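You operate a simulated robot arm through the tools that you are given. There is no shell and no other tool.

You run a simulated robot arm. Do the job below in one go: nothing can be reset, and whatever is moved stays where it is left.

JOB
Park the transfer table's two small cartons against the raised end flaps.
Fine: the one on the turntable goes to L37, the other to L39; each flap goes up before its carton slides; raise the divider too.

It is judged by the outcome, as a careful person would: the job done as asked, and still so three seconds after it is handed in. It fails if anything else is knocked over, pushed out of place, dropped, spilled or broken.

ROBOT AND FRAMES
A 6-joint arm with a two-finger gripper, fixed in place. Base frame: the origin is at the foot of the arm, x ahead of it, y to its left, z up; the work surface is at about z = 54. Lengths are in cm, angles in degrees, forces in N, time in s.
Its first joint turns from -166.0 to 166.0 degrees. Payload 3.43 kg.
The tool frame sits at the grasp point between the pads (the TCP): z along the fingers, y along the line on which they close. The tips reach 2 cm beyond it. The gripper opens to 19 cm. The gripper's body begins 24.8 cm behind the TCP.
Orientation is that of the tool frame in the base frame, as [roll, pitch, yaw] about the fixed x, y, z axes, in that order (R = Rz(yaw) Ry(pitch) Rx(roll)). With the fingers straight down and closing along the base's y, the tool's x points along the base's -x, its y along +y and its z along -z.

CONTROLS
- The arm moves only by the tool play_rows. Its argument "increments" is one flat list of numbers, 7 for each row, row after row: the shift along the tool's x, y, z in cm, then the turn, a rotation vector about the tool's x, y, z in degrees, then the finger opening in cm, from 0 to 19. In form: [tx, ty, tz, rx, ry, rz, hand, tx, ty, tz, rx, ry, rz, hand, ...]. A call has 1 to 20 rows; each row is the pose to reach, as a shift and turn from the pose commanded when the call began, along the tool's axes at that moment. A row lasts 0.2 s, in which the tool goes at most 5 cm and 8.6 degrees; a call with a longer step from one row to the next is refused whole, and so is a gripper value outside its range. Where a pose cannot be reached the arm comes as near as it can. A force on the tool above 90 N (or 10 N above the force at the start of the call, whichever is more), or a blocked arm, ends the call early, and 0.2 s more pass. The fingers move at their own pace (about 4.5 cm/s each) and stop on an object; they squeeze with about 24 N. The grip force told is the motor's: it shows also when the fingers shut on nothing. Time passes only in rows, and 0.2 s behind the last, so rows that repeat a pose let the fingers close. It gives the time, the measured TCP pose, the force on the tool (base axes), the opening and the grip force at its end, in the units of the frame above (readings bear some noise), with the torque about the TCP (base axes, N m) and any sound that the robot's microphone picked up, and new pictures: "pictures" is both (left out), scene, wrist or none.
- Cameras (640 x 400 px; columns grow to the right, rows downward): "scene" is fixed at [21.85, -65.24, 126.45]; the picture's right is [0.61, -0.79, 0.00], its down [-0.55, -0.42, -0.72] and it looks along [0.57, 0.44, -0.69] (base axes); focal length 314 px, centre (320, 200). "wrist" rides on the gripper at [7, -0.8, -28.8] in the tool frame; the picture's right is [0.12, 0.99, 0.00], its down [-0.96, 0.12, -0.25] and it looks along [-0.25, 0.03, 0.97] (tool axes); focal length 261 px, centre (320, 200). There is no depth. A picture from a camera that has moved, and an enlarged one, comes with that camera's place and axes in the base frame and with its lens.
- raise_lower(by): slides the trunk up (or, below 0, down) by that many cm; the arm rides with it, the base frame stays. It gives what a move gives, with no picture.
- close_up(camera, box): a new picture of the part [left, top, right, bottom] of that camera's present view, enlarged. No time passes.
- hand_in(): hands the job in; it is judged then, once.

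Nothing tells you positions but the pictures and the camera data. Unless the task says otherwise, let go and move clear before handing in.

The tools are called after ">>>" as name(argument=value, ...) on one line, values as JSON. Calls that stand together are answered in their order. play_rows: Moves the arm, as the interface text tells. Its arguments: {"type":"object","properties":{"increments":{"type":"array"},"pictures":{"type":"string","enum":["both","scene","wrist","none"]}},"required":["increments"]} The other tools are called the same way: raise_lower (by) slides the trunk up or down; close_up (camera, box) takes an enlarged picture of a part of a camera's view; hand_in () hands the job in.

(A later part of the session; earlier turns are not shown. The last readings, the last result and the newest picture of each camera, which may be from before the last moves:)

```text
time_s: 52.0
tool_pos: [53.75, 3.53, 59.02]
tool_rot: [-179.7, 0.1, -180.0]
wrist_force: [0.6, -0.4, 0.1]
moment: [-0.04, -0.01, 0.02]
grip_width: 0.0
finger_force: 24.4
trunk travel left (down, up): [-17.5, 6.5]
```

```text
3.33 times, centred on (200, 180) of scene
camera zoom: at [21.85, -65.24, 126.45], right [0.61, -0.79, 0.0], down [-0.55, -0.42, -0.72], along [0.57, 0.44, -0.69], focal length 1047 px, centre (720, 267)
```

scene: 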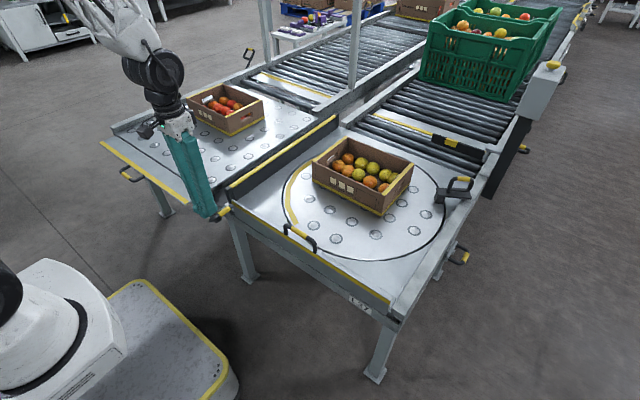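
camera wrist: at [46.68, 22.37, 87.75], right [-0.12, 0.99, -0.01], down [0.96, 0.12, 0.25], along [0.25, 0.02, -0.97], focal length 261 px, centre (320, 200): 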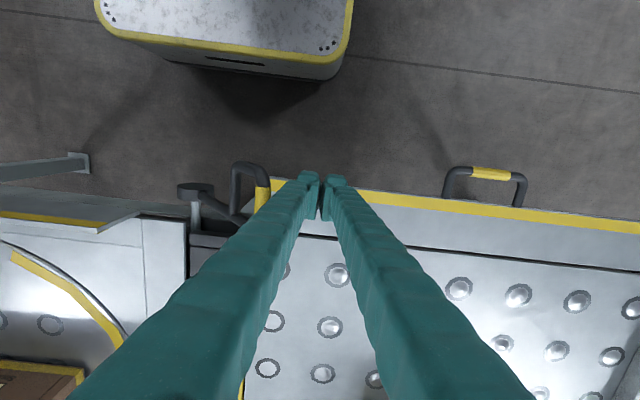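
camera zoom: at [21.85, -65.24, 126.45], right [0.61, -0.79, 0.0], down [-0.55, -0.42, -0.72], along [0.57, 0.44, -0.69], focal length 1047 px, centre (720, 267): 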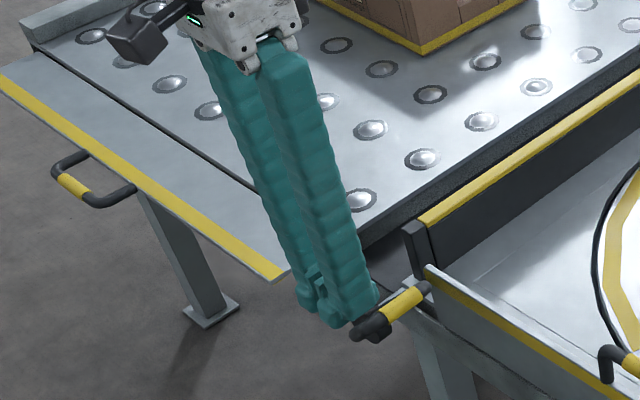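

The divider now looks upright and the crank has gone over to the far side by itself. I back off and look closely.

>>> play_rows(increments=[0, 3, -1, 0, 0, 0, 0, 0, 6, -4, 0, 0, 0, 0, 0, 8, -8, 0, 0, 0, 0, 0, 10, -12, 0, 0, 0, 0, 0, 12, -16, 0, 0, 0, 0, 0, 12, -16, 0, 0, 0, 0])

>>> close_up(camera="scene", box=[160, 100, 360, 260])

>>> close_up(camera="wrist", box=[120, 140, 360, 320])

```text
time_s: 53.4
tool_pos: [53.88, 15.81, 75.02]
tool_rot: [-179.8, 0.1, 180.0]
wrist_force: [0.0, 0.2, 0.3]
moment: [0.01, 0.04, -0.03]
grip_width: 0.0
finger_force: 23.8
trunk travel left (down, up): [-17.5, 6.5]
camera wrist: at [46.91, 15.08, 103.88], right [-0.12, 0.99, -0.01], down [0.96, 0.12, 0.25], along [0.25, 0.02, -0.97], focal length 261 px, centre (320, 200)
```

scene: 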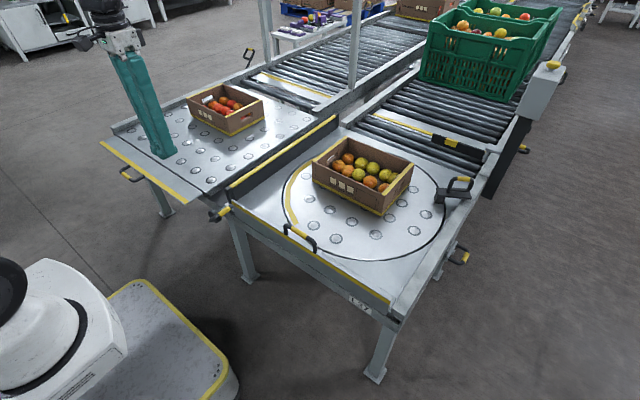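
wrist: 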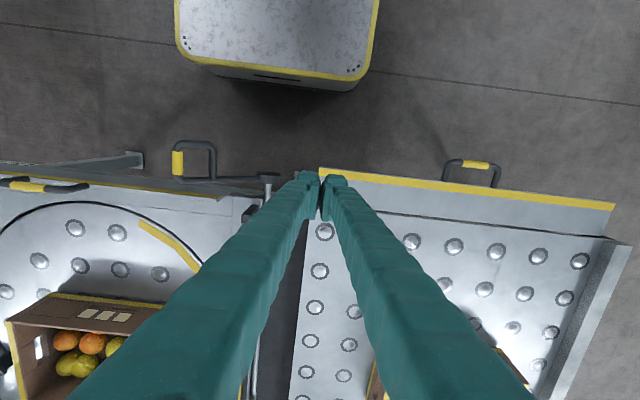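

```text
2.50 times, centred on (260, 180) of scene
camera zoom: at [21.85, -65.24, 126.45], right [0.61, -0.79, 0.0], down [-0.55, -0.42, -0.72], along [0.57, 0.44, -0.69], focal length 785 px, centre (470, 250)
```

zoom: 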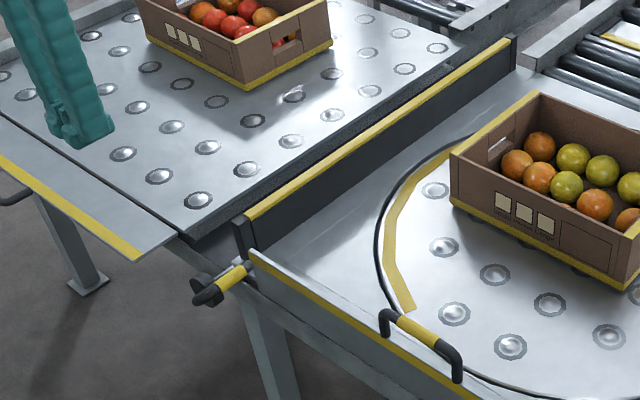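

```text
2.22 times, centred on (240, 230) of wrist
camera zoom: at [46.91, 15.08, 103.88], right [-0.12, 0.99, -0.01], down [0.96, 0.12, 0.25], along [0.25, 0.02, -0.97], focal length 579 px, centre (498, 133)
```

zoom: 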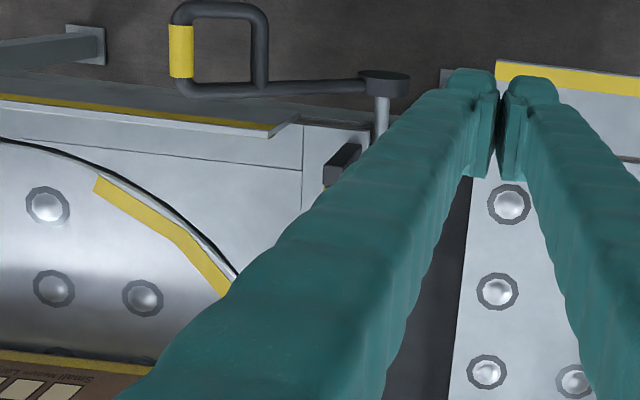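

The divider is up and holding, with the crank resting at about (54, -7, 63). Next is the other flap (handle bar at about (49.2, 45.2, 52.75)); I move there using the same yawed and slightly tilted approach.

>>> play_rows(increments=[0.43, 2.46, 0.8, 0, 0, 7.5, 1, 0.85, 4.9, 1.6, 0, 0, 15, 2.2, 1.3, 7.4, 2.4, 0, 0, 22.5, 2.2, 1.7, 9.8, 3.2, 0, 0, 30, 2.2, 2.1, 12.3, 4, 0, 0, 37.5, 2.2, 2.55, 14.8, 4.8, 0, 0, 45, 2.2, 3, 17.2, 5.6, 0, 0, 52.5, 2.2, 3.4, 19.7, 6.4, 0, 0, 60, 2.2, 3.8, 22.1, 7.2, 0, 0, 67.5, 2.2, 4.25, 24.6, 8, 0, 0, 75, 2.2, 4.7, 27, 9, 0, 0, 82.5, 2.2, 5.1, 29.4, 10, 0, 0, 90, 2.2, 5.1, 29.4, 10, 0, 0, 90, 2.2], pictures="none")

```text
time_s: 56.2
tool_pos: [48.84, 44.85, 64.72]
tool_rot: [179.9, 0.3, 89.8]
wrist_force: [1.1, -0.2, 1.0]
moment: [0.01, 0.0, 0.02]
grip_width: 2.23
finger_force: 0.0
trunk travel left (down, up): [-17.5, 6.5]
```

>>> play_rows(increments=[0.15, -0.05, 2.2, -5, 0, 0, 2.2, 0.3, -0.1, 4.4, -10, 0, 0, 2.2, 0.3, -0.1, 6.7, -10, 0, 0, 2.2, 0.3, -0.1, 6.7, -10, 0, 0, 2.2])

>>> close_up(camera="wrist", box=[240, 120, 400, 220])

```text
time_s: 57.2
tool_pos: [48.61, 45.21, 58.11]
tool_rot: [169.9, 0.4, 89.9]
wrist_force: [1.1, 0.1, -1.0]
moment: [-0.03, -0.01, 0.01]
grip_width: 2.19
finger_force: 0.0
trunk travel left (down, up): [-17.5, 6.5]
camera wrist: at [42.83, 52.33, 86.19], right [0.98, 0.12, 0.17], down [0.07, -0.96, 0.27], along [0.2, -0.25, -0.95], focal length 261 px, centre (320, 200)
```

scene: 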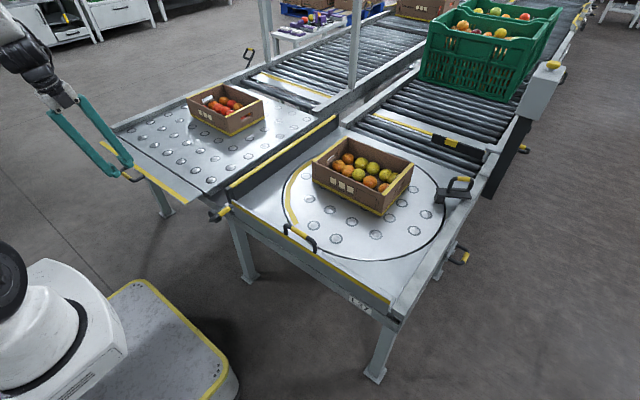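
wrist: 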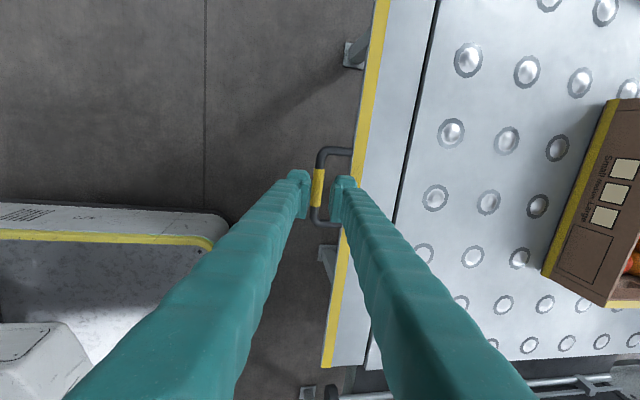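

```text
4.00 times, centred on (320, 170) of wrist
camera zoom: at [42.83, 52.33, 86.19], right [0.98, 0.12, 0.17], down [0.07, -0.96, 0.27], along [0.2, -0.25, -0.95], focal length 1043 px, centre (320, 320)
```

zoom: 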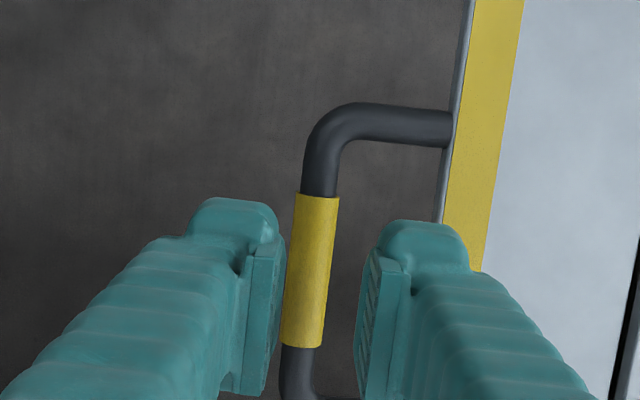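

Geometry looks identical to the first flap, with the bar in the right place. I descend vertically to full depth.

>>> play_rows(increments=[0, -0.26, 1.48, 0, 0, 0, 2.2, 0, -0.52, 2.95, 0, 0, 0, 2.2, 0, -0.7, 3.94, 0, 0, 0, 2.2, 0, -0.87, 5.0, 0, 0, 0, 2.2, 0, -0.87, 5.0, 0, 0, 0, 2.2], pictures="wrist")

>>> close_up(camera="wrist", box=[240, 120, 400, 220])

```text
time_s: 58.4
tool_pos: [48.64, 44.91, 53.05]
tool_rot: [170.2, 0.3, 90.1]
wrist_force: [0.9, -1.2, -0.1]
moment: [0.0, 0.03, 0.01]
grip_width: 2.18
finger_force: 0.0
trunk travel left (down, up): [-17.5, 6.5]
camera wrist: at [42.85, 52.26, 81.19], right [0.98, 0.12, 0.17], down [0.07, -0.96, 0.27], along [0.2, -0.25, -0.95], focal length 261 px, centre (320, 200)
```

wrist: 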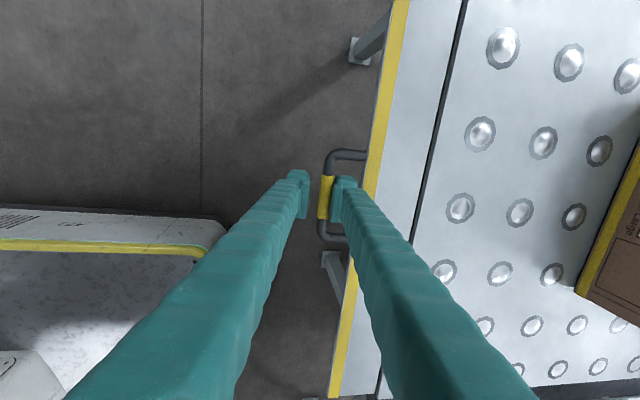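

```text
4.00 times, centred on (320, 170) of wrist
camera zoom: at [42.85, 52.26, 81.19], right [0.98, 0.12, 0.17], down [0.07, -0.96, 0.27], along [0.2, -0.25, -0.95], focal length 1043 px, centre (320, 320)
```

zoom: 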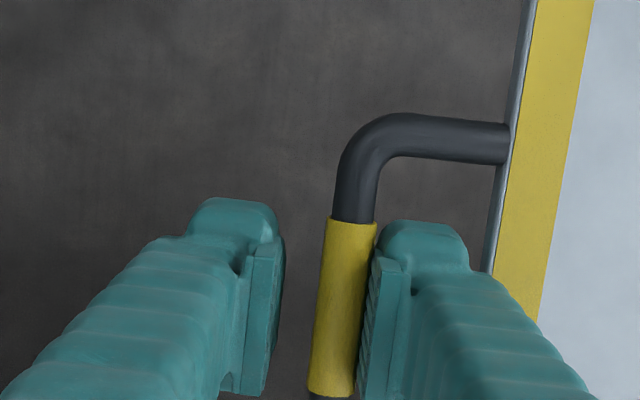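

>>> play_rows(increments=[0, 0.2, 0.1, 0, 0, 0, 1.7, 0, 0.5, 0.1, 0, 0, 0, 1.2, 0, 0.55, 0.1, 0, 0, 0, 0, 0, 0.55, 0.1, 0, 0, 0, 0, 0, 0.55, 0.1, 0, 0, 0, 0], pictures="none")

```text
time_s: 59.6
tool_pos: [49.27, 45.17, 52.97]
tool_rot: [169.9, 0.3, 89.9]
wrist_force: [-1.1, 0.0, -1.7]
moment: [0.09, -0.01, -0.1]
grip_width: 0.78
finger_force: 42.2
trunk travel left (down, up): [-17.5, 6.5]
```

Gripped cleanly (0.78, no side force). I swing it up along the arc I fitted from the first flap (centre x≈60.4, z≈52.7, radius ≈11.2).

>>> play_rows(increments=[0, 0.16, -0.55, 0, 0, 0, 0, 0, 0.365, -1.144, 0, 0, 0, 0, 0, 0.57, -1.7, 0, 0, 0, 0, 0, 0.781, -2.239, 0, 0, 0, 0, 0, 1.04, -2.76, 0, 0, 0, 0, 0, 1.31, -3.273, 0, 0, 0, 0, 0, 1.62, -3.77, 0, 0, 0, 0, 0, 1.951, -4.257, 0, 0, 0, 0, 0, 2.31, -4.72, 0, 0, 0, 0, 0, 2.68, -5.164, 0, 0, 0, 0], pictures="none")

```text
time_s: 61.8
tool_pos: [50.92, 45.24, 58.54]
tool_rot: [169.7, 0.3, 90.0]
wrist_force: [-31.2, -6.0, 17.7]
moment: [0.25, -0.06, 0.01]
grip_width: 0.71
finger_force: 40.9
trunk travel left (down, up): [-17.5, 6.5]
```

>>> play_rows(increments=[0, 0.33, -0.5, 0, 0, 0, 0, 0, 0.72, -0.91, 0, 0, 0, 0, 0, 1.17, -1.28, 0, 0, 0, 0, 0, 1.63, -1.65, 0, 0, 0, 0, 0, 2.12, -1.98, 0, 0, 0, 0, 0, 2.62, -2.3, 0, 0, 0, 0, 0, 3.15, -2.57, 0, 0, 0, 0, 0, 3.68, -2.82, 0, 0, 0, 0], pictures="scene")

>>> close_up(camera="scene", box=[80, 100, 260, 240])

```text
time_s: 63.6
tool_pos: [54.04, 45.26, 62.08]
tool_rot: [169.9, 0.2, 90.0]
wrist_force: [1.8, -5.5, -4.7]
moment: [-0.15, 0.07, -0.23]
grip_width: 0.74
finger_force: 41.0
trunk travel left (down, up): [-17.5, 6.5]
```

scene: 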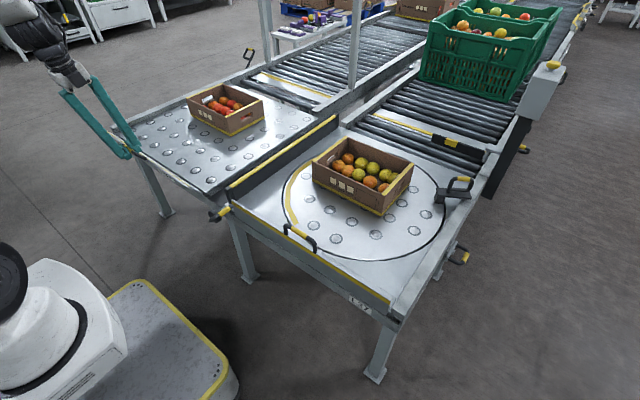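

```text
2.86 times, centred on (170, 170) of scene
camera zoom: at [21.85, -65.24, 126.45], right [0.61, -0.79, 0.0], down [-0.55, -0.42, -0.72], along [0.57, 0.44, -0.69], focal length 897 px, centre (749, 286)
```

zoom: 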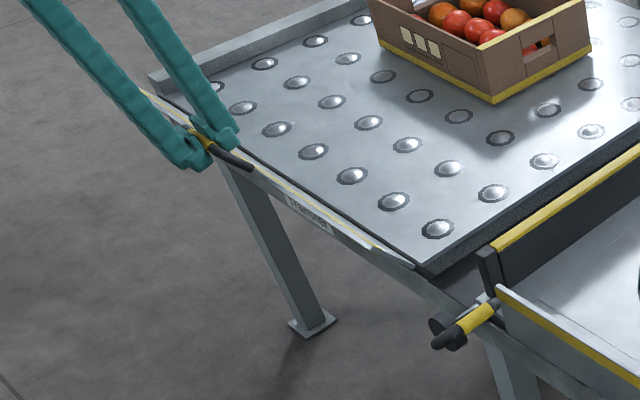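

The arc is going smoothly. I continue to vertical.

>>> play_rows(increments=[0, 0.56, -0.22, 0, 0, 0, 0, 0, 1.12, -0.42, 0, 0, 0, 0, 0, 1.7, -0.58, 0, 0, 0, 0, 0, 2.26, -0.72, 0, 0, 0, 0, 0, 2.84, -0.82, 0, 0, 0, 0, 0, 3.42, -0.9, 0, 0, 0, 0, 0, 4.0, -0.94, 0, 0, 0, 0, 0, 4.6, -0.96, 0, 0, 0, 0, 0, 5.2, -0.93, 0, 0, 0, 0, 0, 5.77, -0.89, 0, 0, 0, 0], pictures="none")

>>> close_up(camera="scene", box=[80, 100, 260, 240])

```text
time_s: 65.8
tool_pos: [59.85, 45.32, 63.74]
tool_rot: [169.9, 0.2, 90.0]
wrist_force: [11.6, 3.1, -7.1]
moment: [0.2, 0.09, -0.2]
grip_width: 0.72
finger_force: 40.8
trunk travel left (down, up): [-17.5, 6.5]
```

```text
2.86 times, centred on (170, 170) of scene
camera zoom: at [21.85, -65.24, 126.45], right [0.61, -0.79, 0.0], down [-0.55, -0.42, -0.72], along [0.57, 0.44, -0.69], focal length 897 px, centre (749, 286)
```

zoom: 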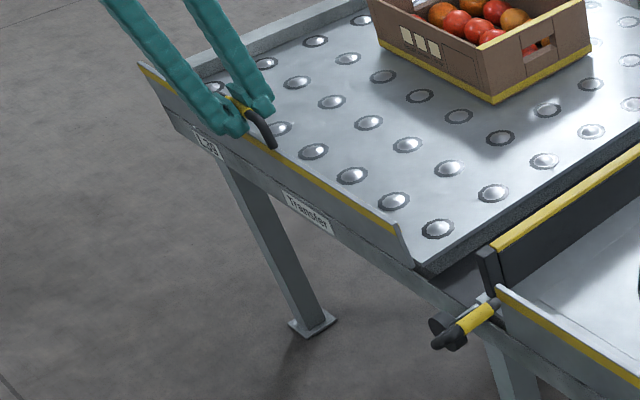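

L39's label is visible on this lane. I push the last bit to its stop, then relax and release.

>>> play_rows(increments=[0, 0.35, 0.05, 0, 0, 0, 0, 0, 0.7, 0.1, 0, 0, 0, 0, 0, 0.9, 0.13, 0, 0, 0, 0], pictures="none")

```text
time_s: 66.6
tool_pos: [60.27, 45.27, 63.8]
tool_rot: [169.9, 0.2, 90.1]
wrist_force: [-6.1, 0.7, 0.7]
moment: [0.27, -0.03, -0.24]
grip_width: 0.71
finger_force: 41.0
trunk travel left (down, up): [-17.5, 6.5]
```

>>> play_rows(increments=[0, 0.2, 0.03, 0, 0, 0, 0, 0, 0.35, 0.06, 0, 0, 0, 0, 0, 0.35, 0.06, 0, 0, 0, 0], pictures="none")

```text
time_s: 67.4
tool_pos: [60.44, 45.25, 63.81]
tool_rot: [169.9, 0.4, 90.1]
wrist_force: [-87.7, 10.9, 8.7]
moment: [0.17, -0.14, -0.4]
grip_width: 0.74
finger_force: 41.5
trunk travel left (down, up): [-17.5, 6.5]
```

At the stop (88 N). I relax 3 mm, open slightly and check that it stays up.

>>> play_rows(increments=[0, -0.3, -0.03, 0, 0, 0, 0, 0, -0.3, -0.03, 0, 0, 0, 1.5, 0, -0.3, -0.03, 0, 0, 0, 2.5, 0, -0.3, -0.03, 0, 0, 0, 3, 0, -0.3, -0.03, 0, 0, 0, 3], pictures="wrist")

>>> close_up(camera="scene", box=[80, 100, 260, 240])

>>> close_up(camera="wrist", box=[240, 120, 400, 220])

```text
time_s: 68.6
tool_pos: [60.64, 45.15, 63.88]
tool_rot: [169.9, 0.3, 90.0]
wrist_force: [1.0, -0.3, 0.0]
moment: [0.0, 0.04, 0.0]
grip_width: 3.0
finger_force: 0.0
trunk travel left (down, up): [-17.5, 6.5]
camera wrist: at [54.83, 52.4, 92.03], right [0.98, 0.12, 0.17], down [0.07, -0.96, 0.27], along [0.2, -0.25, -0.95], focal length 261 px, centre (320, 200)
```

wrist: 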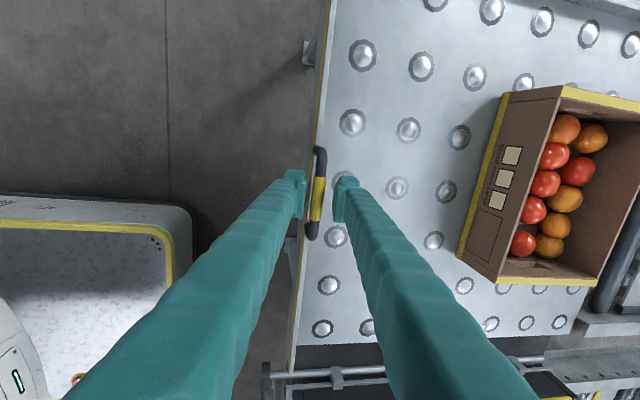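

```text
2.86 times, centred on (170, 170) of scene
camera zoom: at [21.85, -65.24, 126.45], right [0.61, -0.79, 0.0], down [-0.55, -0.42, -0.72], along [0.57, 0.44, -0.69], focal length 897 px, centre (749, 286)
```

zoom: 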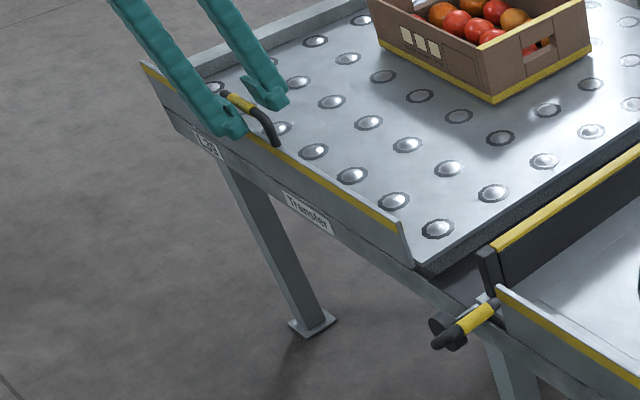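

```text
4.00 times, centred on (320, 170) of wrist
camera zoom: at [54.83, 52.4, 92.03], right [0.98, 0.12, 0.17], down [0.07, -0.96, 0.27], along [0.2, -0.25, -0.95], focal length 1043 px, centre (320, 320)
```

zoom: 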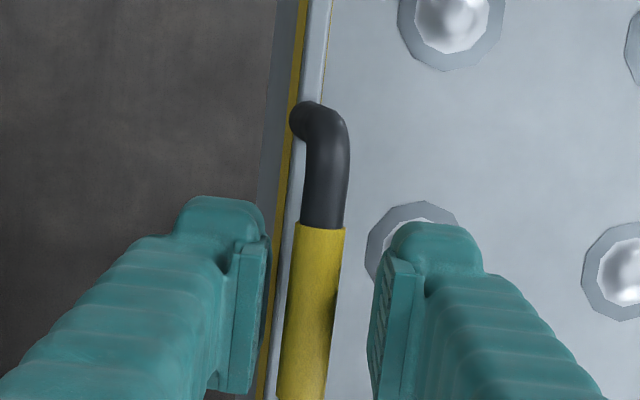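

Both flaps and the divider are up. Now the cartons: I look closely at the carton on the ball plate from here to see where the fruit leaves room for a finger.

>>> close_up(camera="wrist", box=[440, 70, 640, 300])

>>> close_up(camera="scene", box=[180, 70, 280, 150])

>>> close_up(camera="scene", box=[300, 120, 430, 225])

```text
1.74 times, centred on (540, 185) of wrist
camera zoom: at [54.83, 52.4, 92.03], right [0.98, 0.12, 0.17], down [0.07, -0.96, 0.27], along [0.2, -0.25, -0.95], focal length 453 px, centre (-63, 226)
```

zoom: 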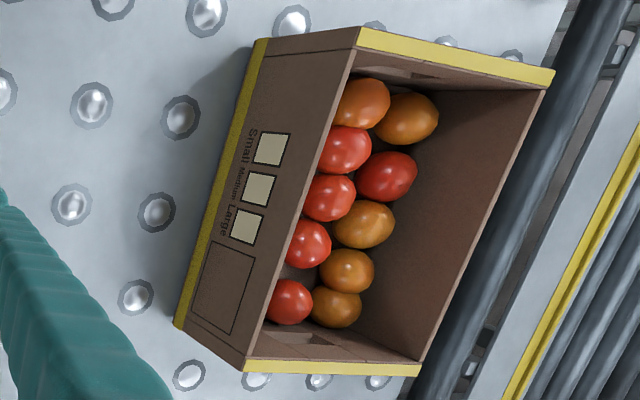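

```text
5.00 times, centred on (230, 110) of scene
camera zoom: at [21.85, -65.24, 126.45], right [0.61, -0.79, 0.0], down [-0.55, -0.42, -0.72], along [0.57, 0.44, -0.69], focal length 1570 px, centre (770, 650)
```

zoom: 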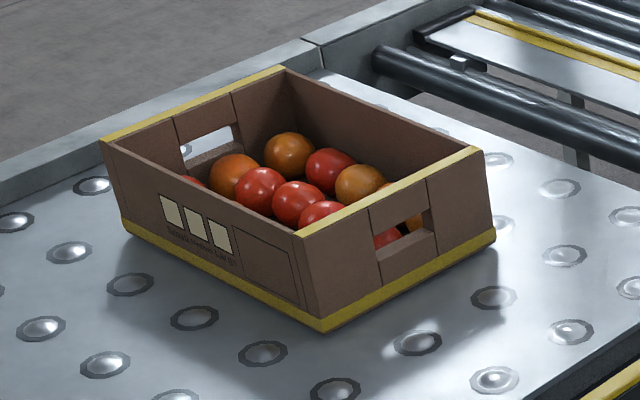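

```text
3.81 times, centred on (365, 172) of scene
camera zoom: at [21.85, -65.24, 126.45], right [0.61, -0.79, 0.0], down [-0.55, -0.42, -0.72], along [0.57, 0.44, -0.69], focal length 1196 px, centre (149, 305)
```

zoom: 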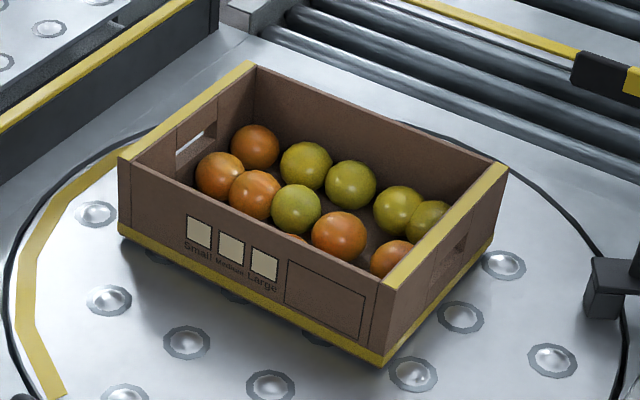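

The fruit sits low and back from the near walls, so the plan is to hook each carton's near wall from inside with two spread fingertips and draw it straight toward its flap. First I back out of the handle and move up to view the ball-plate carton from above.

>>> play_rows(increments=[0, 0, -2, 0, 0, 0, 3, 0, 0, -5, 0, 0, 0, 3, 0, 0.4, -9.5, 0, 0, 0, 3, 0, 0.8, -14, 0, 0, 0, 3, 0, 0.8, -16, 5, 0, 0, 3, 0, 0.8, -16, 10, 0, 0, 3, 0, 0.8, -16, 10, 0, 0, 3], pictures="none")

```text
time_s: 70.2
tool_pos: [58.65, 45.27, 79.79]
tool_rot: [179.9, 0.4, 90.0]
wrist_force: [-0.2, -1.0, 0.6]
moment: [-0.01, -0.01, 0.01]
grip_width: 3.0
finger_force: 0.1
trunk travel left (down, up): [-17.5, 6.5]
```

>>> play_rows(increments=[0.1, 1.6, 0, 0, 0, -7.5, 5, 0.3, 3.2, 0, 0, 0, -15, 7, 0.4, 4.8, 0, 0, 0, -22.5, 9, 0.6, 6.4, 0, 0, 0, -30, 11, 0.7, 8, 0, 0, 0, -37.5, 12, 0.8, 9.6, 0, 0, 0, -45, 12, 1, 11.3, 0, 0, 0, -52.5, 12, 1.1, 12.9, 0, 0, 0, -60, 12, 1.3, 14.5, 0, 0, 0, -67.5, 12, 1.4, 16.1, 0, 0, 0, -75, 12, 1.6, 17.7, 0, 0, 0, -82.5, 12, 1.7, 19.3, 0, 0, 0, -90, 12, 1.7, 19.3, 0, 0, 0, -90, 12])

>>> close_up(camera="wrist", box=[200, 180, 460, 400])

```text
time_s: 73.0
tool_pos: [77.85, 47.04, 79.69]
tool_rot: [-179.6, 0.1, -179.9]
wrist_force: [0.4, 0.0, 0.1]
moment: [0.01, 0.01, -0.02]
grip_width: 12.03
finger_force: 0.0
trunk travel left (down, up): [-17.5, 6.5]
camera wrist: at [70.86, 46.28, 108.52], right [-0.12, 0.99, -0.01], down [0.96, 0.12, 0.25], along [0.25, 0.02, -0.97], focal length 261 px, centre (320, 200)
```

scene: 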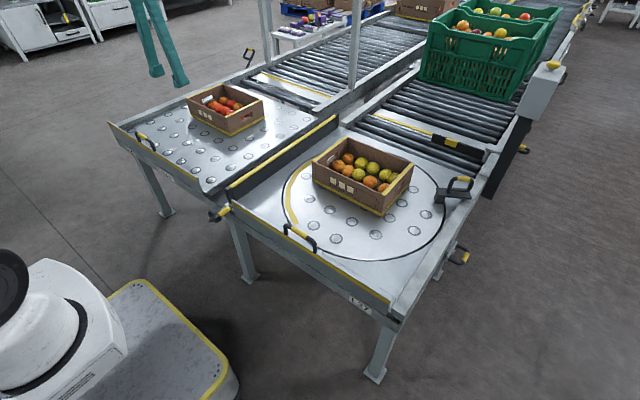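
wrist: 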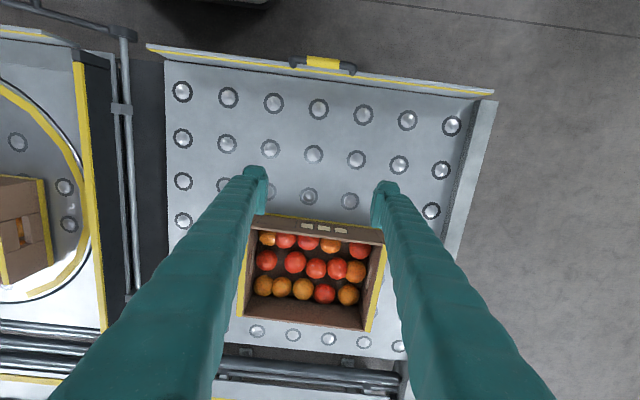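

```text
1.82 times, centred on (330, 290) of wrist
camera zoom: at [70.86, 46.28, 108.52], right [-0.12, 0.99, -0.01], down [0.96, 0.12, 0.25], along [0.25, 0.02, -0.97], focal length 474 px, centre (302, 36)
```

zoom: 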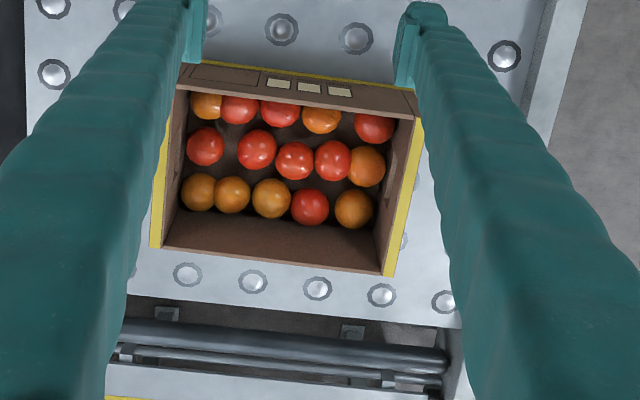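

From above I see 15 fruits filling the carton up to about z=59.5, with the rim at z≈62.9. So I'll hook only the top ~2.5 cm of the near wall from inside, with tips above the fruit. I move out over the carton tilted 20° and check reach.

>>> play_rows(increments=[-4.1, 0.2, 0.5, 0, -5, 0, 12, -8.2, 0.4, 1, 0, -10, 0, 12, -12.3, 0.6, 1.5, 0, -15, 0, 12, -16.4, 0.8, 2, 0, -20, 0, 12, -16.4, 0.8, 4, 0, -20, 0, 12, -16.4, 0.8, 4, 0, -20, 0, 12])

>>> close_up(camera="wrist", box=[180, 100, 460, 280])

>>> close_up(camera="scene", box=[140, 40, 280, 150])

```text
time_s: 74.4
tool_pos: [94.32, 47.9, 75.57]
tool_rot: [-179.7, 20.2, -179.9]
wrist_force: [-0.2, -0.3, -0.6]
moment: [-0.01, 0.0, 0.03]
grip_width: 12.04
finger_force: 0.0
trunk travel left (down, up): [-17.5, 6.5]
camera wrist: at [77.86, 47.11, 100.3], right [-0.11, 0.99, -0.05], down [0.82, 0.12, 0.56], along [0.56, 0.03, -0.83], focal length 261 px, centre (320, 200)
```

scene: 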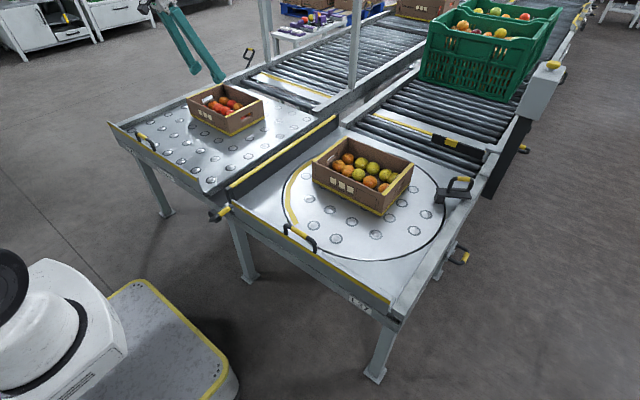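
wrist: 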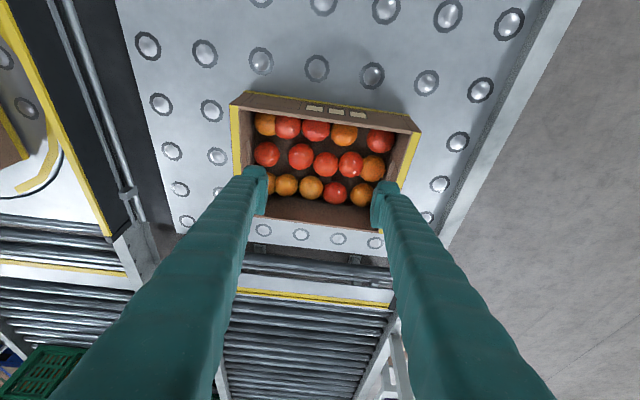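

```text
2.22 times, centred on (320, 190) of wrist
camera zoom: at [77.86, 47.11, 100.3], right [-0.11, 0.99, -0.05], down [0.82, 0.12, 0.56], along [0.56, 0.03, -0.83], focal length 579 px, centre (320, 222)
```

zoom: 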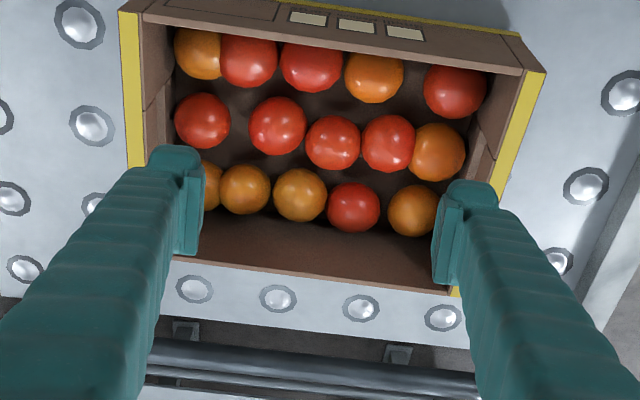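

```text
3.64 times, centred on (210, 95) of scene
camera zoom: at [21.85, -65.24, 126.45], right [0.61, -0.79, 0.0], down [-0.55, -0.42, -0.72], along [0.57, 0.44, -0.69], focal length 1142 px, centre (720, 582)
```

zoom: 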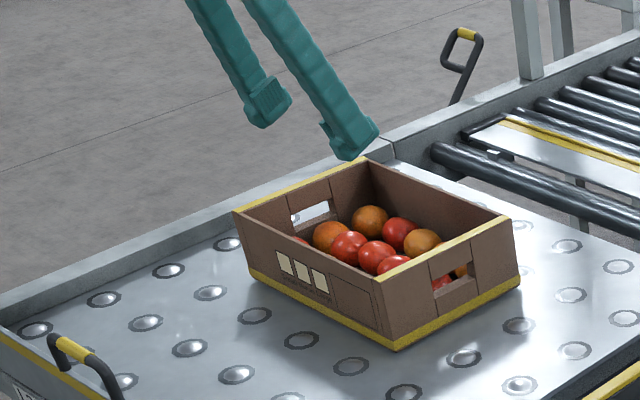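

Reach is fine. Fruit tops stay below z≈59.6 and the near rim is at x≈89–89.5, so I lower to put the tips just inside the rim (TCP ≈ (93.7, 47.9, 62.9)).

>>> play_rows(increments=[1.25, 0, 2.95, 0, 0, 0, 12, 2.5, 0, 5.9, 0, 0, 0, 12, 3.7, 0, 8.8, 0, 0, 0, 12, 4.4, 0, 10.4, 0, 0, 0, 12, 4.94, 0, 11.7, 0, 0, 0, 12, 4.94, 0, 11.7, 0, 0, 0, 12])

>>> close_up(camera="wrist", box=[180, 100, 460, 280])

>>> close_up(camera="scene", box=[160, 60, 280, 150])

```text
time_s: 75.8
tool_pos: [93.74, 47.73, 62.95]
tool_rot: [-179.7, 20.1, -179.9]
wrist_force: [0.3, 0.0, 0.3]
moment: [-0.02, 0.0, -0.01]
grip_width: 11.99
finger_force: 0.0
trunk travel left (down, up): [-17.5, 6.5]
camera wrist: at [77.19, 46.93, 87.63], right [-0.11, 0.99, -0.05], down [0.82, 0.12, 0.56], along [0.56, 0.03, -0.83], focal length 261 px, centre (320, 200)
```

scene: 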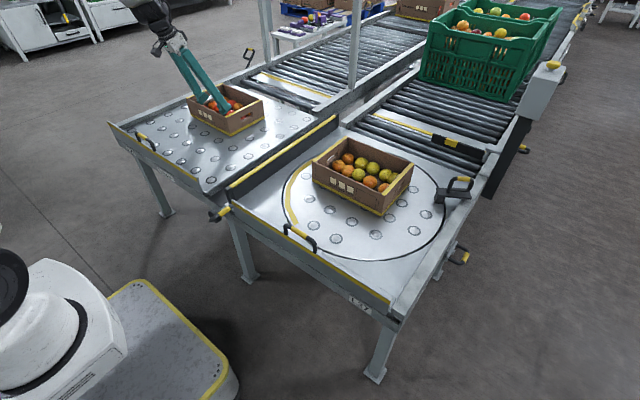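
wrist: 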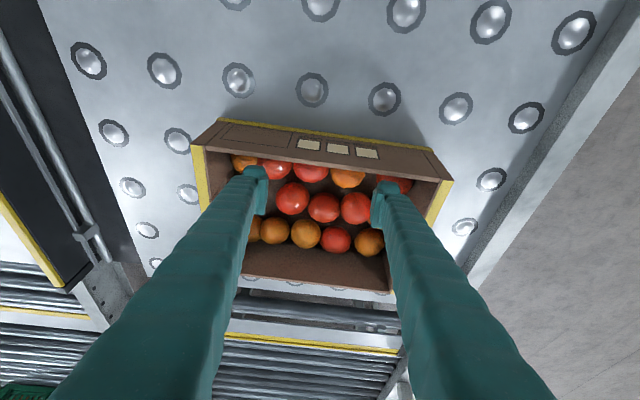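

```text
2.22 times, centred on (320, 190) of wrist
camera zoom: at [77.19, 46.93, 87.63], right [-0.11, 0.99, -0.05], down [0.82, 0.12, 0.56], along [0.56, 0.03, -0.83], focal length 579 px, centre (320, 222)
```

zoom: 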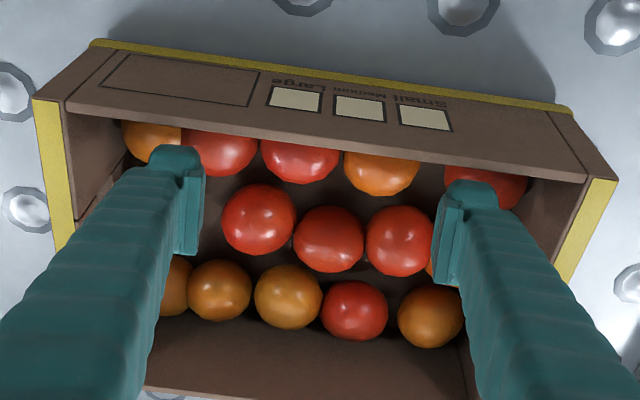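

```text
4.44 times, centred on (220, 105) of scene
camera zoom: at [21.85, -65.24, 126.45], right [0.61, -0.79, 0.0], down [-0.55, -0.42, -0.72], along [0.57, 0.44, -0.69], focal length 1396 px, centre (764, 622)
```

zoom: 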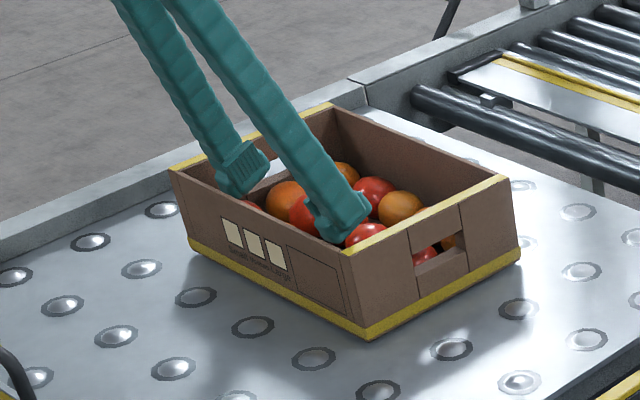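

Tips are inside the rim with no contact. I draw slowly toward -x until the wall is engaged.

>>> play_rows(increments=[0.56, 0, -0.21, 0, 0, 0, 12, 1.13, 0, -0.41, 0, 0, 0, 12, 1.69, 0, -0.62, 0, 0, 0, 12, 2.25, 0, -0.83, 0, 0, 0, 12, 2.82, 0, -1.04, 0, 0, 0, 12, 3.38, 0, -1.24, 0, 0, 0, 12], pictures="wrist")

>>> close_up(camera="scene", box=[160, 60, 280, 150])

```text
time_s: 77.2
tool_pos: [90.07, 47.74, 63.01]
tool_rot: [-179.7, 20.1, -180.0]
wrist_force: [0.4, 0.3, -0.4]
moment: [0.03, -0.01, -0.02]
grip_width: 12.0
finger_force: 0.1
trunk travel left (down, up): [-17.5, 6.5]
camera wrist: at [73.57, 47.01, 87.76], right [-0.11, 0.99, -0.05], down [0.82, 0.12, 0.56], along [0.56, 0.03, -0.83], focal length 261 px, centre (320, 200)
```

wrist: 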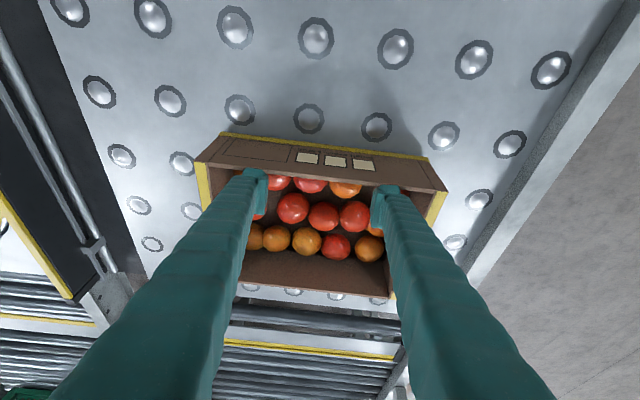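

```text
4.44 times, centred on (220, 105) of scene
camera zoom: at [21.85, -65.24, 126.45], right [0.61, -0.79, 0.0], down [-0.55, -0.42, -0.72], along [0.57, 0.44, -0.69], focal length 1396 px, centre (764, 622)
```

zoom: 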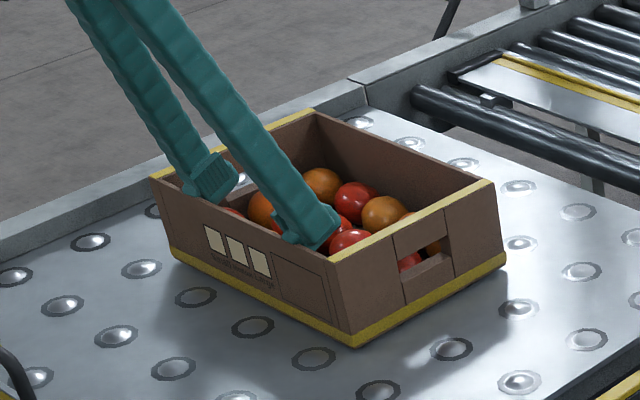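

The carton follows smoothly with almost no friction. I keep drawing at 5 cm/s, straightening the tool as it comes closer.

>>> play_rows(increments=[0.5, 0, -0.17, 0, 1, 0, 12, 1.2, 0, -0.4, 0, 2, 0, 12, 2.1, 0, -0.72, 0, 3, 0, 12, 3.05, 0, -1.05, 0, 4, 0, 12, 4.0, 0, -1.38, 0, 5, 0, 12, 4.95, 0, -1.7, 0, 6, 0, 12, 5.9, 0, -2.03, 0, 7, 0, 12, 6.85, 0, -2.36, 0, 8, 0, 12, 7.8, 0, -2.68, 0, 9, 0, 12, 8.75, 0, -3.01, 0, 10, 0, 12, 9.7, 0, -3.34, 0, 11, 0, 12, 10.65, 0, -3.67, 0, 12, 0, 12, 11.6, 0, -4.0, 0, 13, 0, 12, 12.55, 0, -4.33, 0, 14, 0, 12, 13.5, 0, -4.65, 0, 15, 0, 12, 14.2, 0, -4.9, 0, 16, 0, 12, 14.7, 0, -5.06, 0, 17, 0, 12, 15.1, 0, -5.2, 0, 18, 0, 12, 15.4, 0, -5.3, 0, 19, 0, 12, 15.6, 0, -5.38, 0, 20, 0, 12])

>>> close_up(camera="scene", box=[100, 70, 280, 190])

>>> close_up(camera="wrist", box=[180, 60, 460, 280])

```text
time_s: 81.4
tool_pos: [73.72, 47.82, 62.99]
tool_rot: [-179.8, 0.0, -180.0]
wrist_force: [0.0, 0.6, -0.1]
moment: [-0.04, 0.0, 0.0]
grip_width: 12.03
finger_force: 0.1
trunk travel left (down, up): [-17.5, 6.5]
camera wrist: at [66.52, 47.04, 91.73], right [-0.12, 0.99, -0.01], down [0.96, 0.12, 0.25], along [0.25, 0.02, -0.97], focal length 261 px, centre (320, 200)
```

scene: 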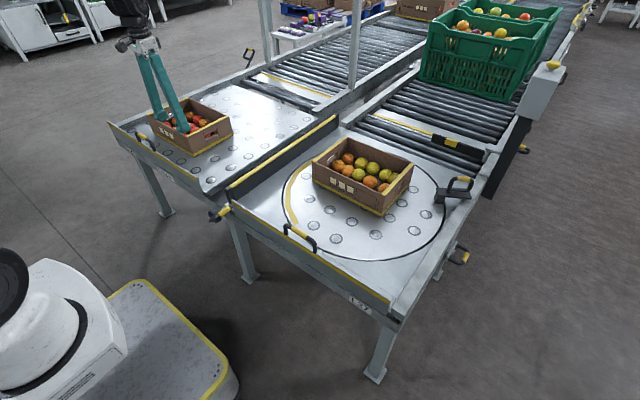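
wrist: 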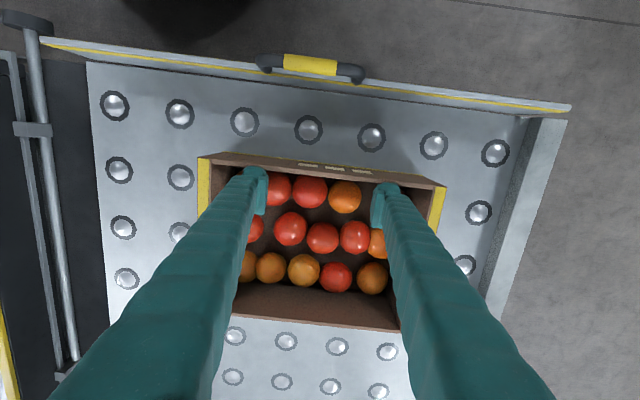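

```text
3.33 times, centred on (190, 130) of scene
camera zoom: at [21.85, -65.24, 126.45], right [0.61, -0.79, 0.0], down [-0.55, -0.42, -0.72], along [0.57, 0.44, -0.69], focal length 1047 px, centre (753, 433)
```

zoom: 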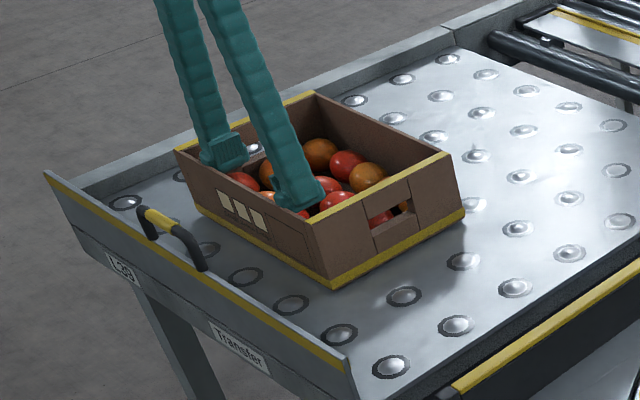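

```text
1.82 times, centred on (320, 170) of wrist
camera zoom: at [66.52, 47.04, 91.73], right [-0.12, 0.99, -0.01], down [0.96, 0.12, 0.25], along [0.25, 0.02, -0.97], focal length 474 px, centre (320, 254)
```

zoom: 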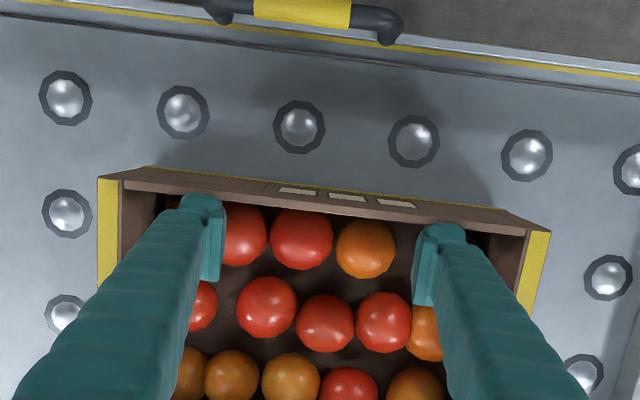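

The carton is about 10 cm from the flap. I widen the fingers so they'll straddle the flap's handle, then draw it the rest of the way slowly.

>>> play_rows(increments=[0, -0.5, 0, 0, 0, 0, 13.5, 0, -1, 0.2, 0, 0, 0, 15, 0, -1, 0.4, 0, 0, 0, 15, 0.6, -1, 0.4, 0, 0, 0, 15, 1.4, -1, 0.4, 0, 0, 0, 15, 2.2, -1, 0.4, 0, 0, 0, 15, 3.0, -1, 0.4, 0, 0, 0, 15, 3.8, -1, 0.4, 0, 0, 0, 15, 4.6, -1, 0.4, 0, 0, 0, 15, 5.4, -1, 0.4, 0, 0, 0, 15, 6.0, -1, 0.4, 0, 0, 0, 15, 6.5, -1, 0.4, 0, 0, 0, 15, 7.0, -1, 0.4, 0, 0, 0, 15])

>>> close_up(camera="scene", box=[100, 90, 260, 200])

>>> close_up(camera="wrist", box=[160, 60, 480, 280])

```text
time_s: 84.2
tool_pos: [66.56, 46.85, 62.51]
tool_rot: [-179.8, 0.1, 179.9]
wrist_force: [-0.4, -0.4, -0.5]
moment: [0.05, 0.01, 0.02]
grip_width: 14.98
finger_force: 0.0
trunk travel left (down, up): [-17.5, 6.5]
camera wrist: at [59.46, 46.03, 91.18], right [-0.12, 0.99, -0.01], down [0.96, 0.12, 0.25], along [0.25, 0.02, -0.97], focal length 261 px, centre (320, 200)
```

scene: 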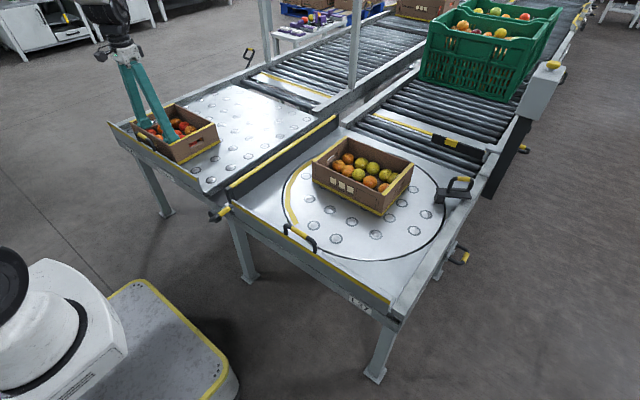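
wrist: 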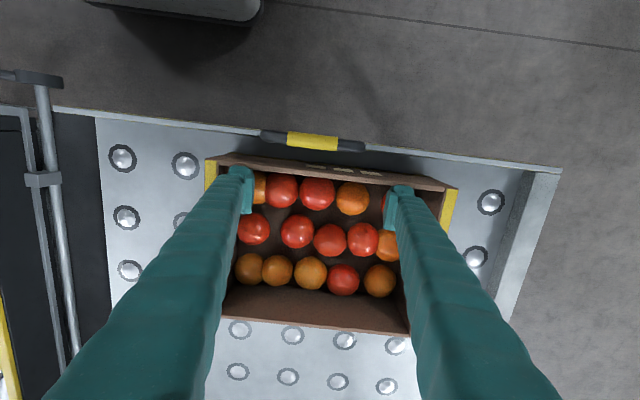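

```text
3.64 times, centred on (180, 145) of scene
camera zoom: at [21.85, -65.24, 126.45], right [0.61, -0.79, 0.0], down [-0.55, -0.42, -0.72], along [0.57, 0.44, -0.69], focal length 1142 px, centre (829, 400)
```

zoom: 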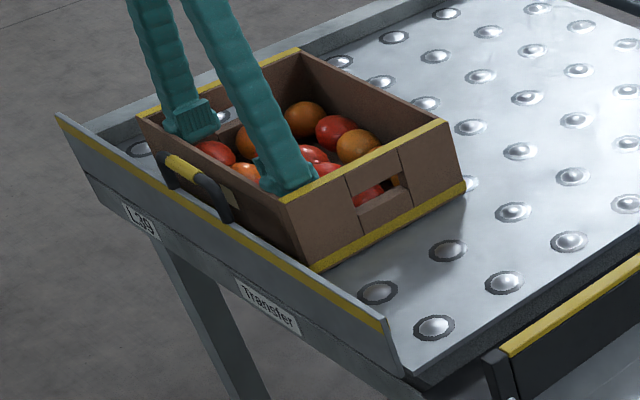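

```text
1.82 times, centred on (320, 170) of wrist
camera zoom: at [59.46, 46.03, 91.18], right [-0.12, 0.99, -0.01], down [0.96, 0.12, 0.25], along [0.25, 0.02, -0.97], focal length 474 px, centre (320, 254)
```

zoom: 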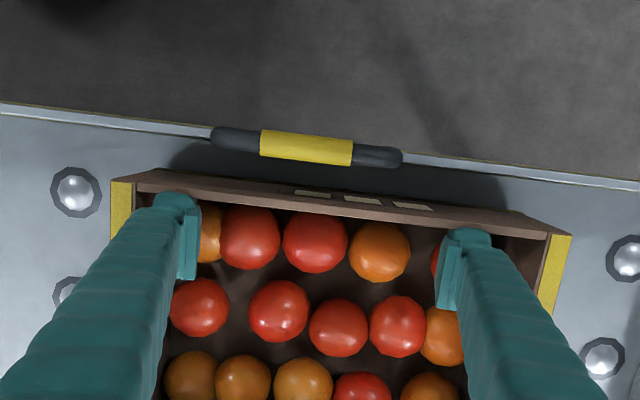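

>>> play_rows(increments=[0.3, 0, 0, 0, 0, 0, 15, 0.7, 0, 0, 0, 0, 0, 15, 1.1, 0, 0, 0, 0, 0, 15, 1.5, 0, 0, 0, 0, 0, 15, 1.8, 0, 0, 0, 0, 0, 15, 2.1, 0, 0, 0, 0, 0, 15, 2.3, 0, 0, 0, 0, 0, 15, 2.5, 0, 0, 0, 0, 0, 15], pictures="wrist")

>>> close_up(camera="wrist", box=[160, 60, 480, 280])

>>> close_up(camera="scene", box=[100, 90, 260, 200])

```text
time_s: 86.0
tool_pos: [64.11, 46.8, 62.41]
tool_rot: [-179.6, 0.1, -180.0]
wrist_force: [0.8, -0.6, 0.8]
moment: [0.05, 0.07, -0.03]
grip_width: 14.98
finger_force: 0.1
trunk travel left (down, up): [-17.5, 6.5]
camera wrist: at [56.98, 46.08, 91.23], right [-0.12, 0.99, -0.01], down [0.96, 0.12, 0.25], along [0.25, 0.02, -0.97], focal length 261 px, centre (320, 200)
```

wrist: 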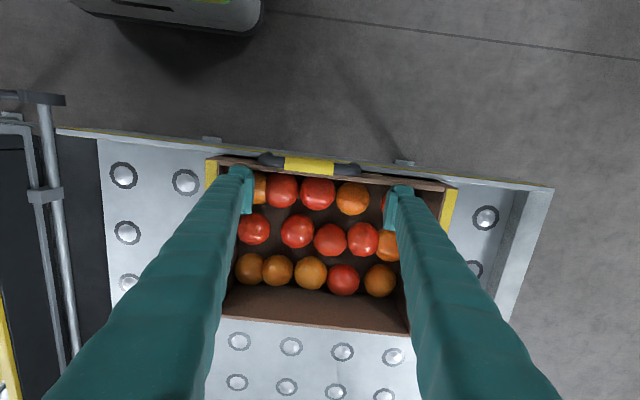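

```text
1.82 times, centred on (320, 170) of wrist
camera zoom: at [56.98, 46.08, 91.23], right [-0.12, 0.99, -0.01], down [0.96, 0.12, 0.25], along [0.25, 0.02, -0.97], focal length 474 px, centre (320, 254)
```

zoom: 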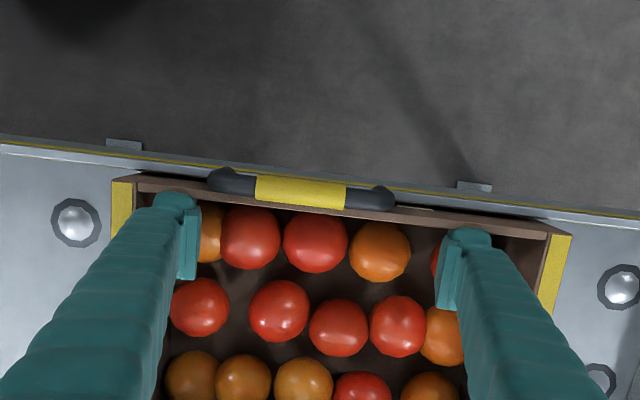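

```text
3.64 times, centred on (180, 145) of scene
camera zoom: at [21.85, -65.24, 126.45], right [0.61, -0.79, 0.0], down [-0.55, -0.42, -0.72], along [0.57, 0.44, -0.69], focal length 1142 px, centre (829, 400)
```

zoom: 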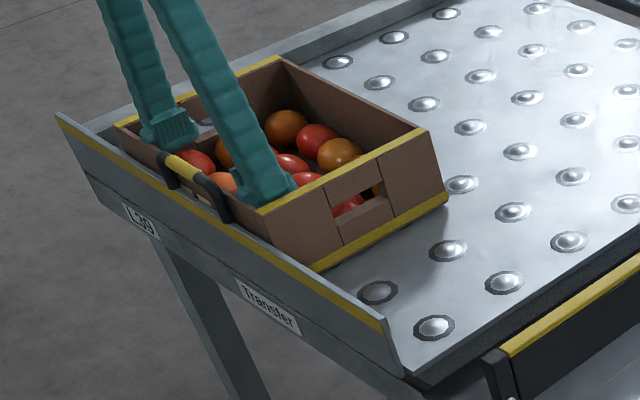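

>>> play_rows(increments=[0.2, 0, 0, 0, 0, 0, 15, 0.4, 0, 0, 0, 0, 0, 15, 0.5, 0, 0, 0, 0, 0, 15, 0.5, 0, 0, 0, 0, 0, 15], pictures="none")

>>> close_up(camera="wrist", box=[160, 60, 480, 280])

```text
time_s: 87.0
tool_pos: [63.58, 46.76, 62.39]
tool_rot: [-179.8, 0.2, -179.9]
wrist_force: [22.6, 0.9, -4.4]
moment: [0.19, -0.16, -0.21]
grip_width: 14.96
finger_force: 0.2
trunk travel left (down, up): [-17.5, 6.5]
```

```text
1.82 times, centred on (320, 170) of wrist
camera zoom: at [56.53, 46.04, 91.27], right [-0.12, 0.99, 0.0], down [0.96, 0.12, 0.25], along [0.25, 0.03, -0.97], focal length 474 px, centre (320, 254)
```

zoom: 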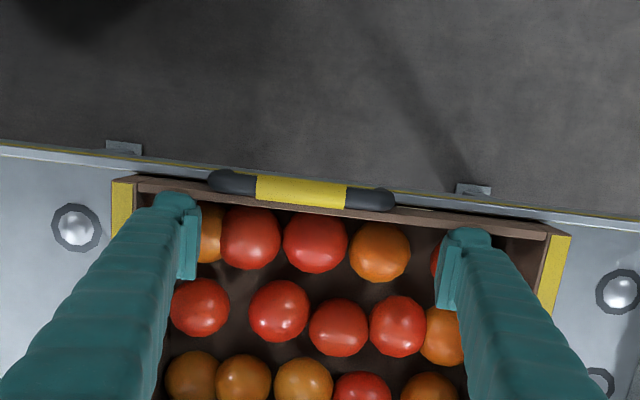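

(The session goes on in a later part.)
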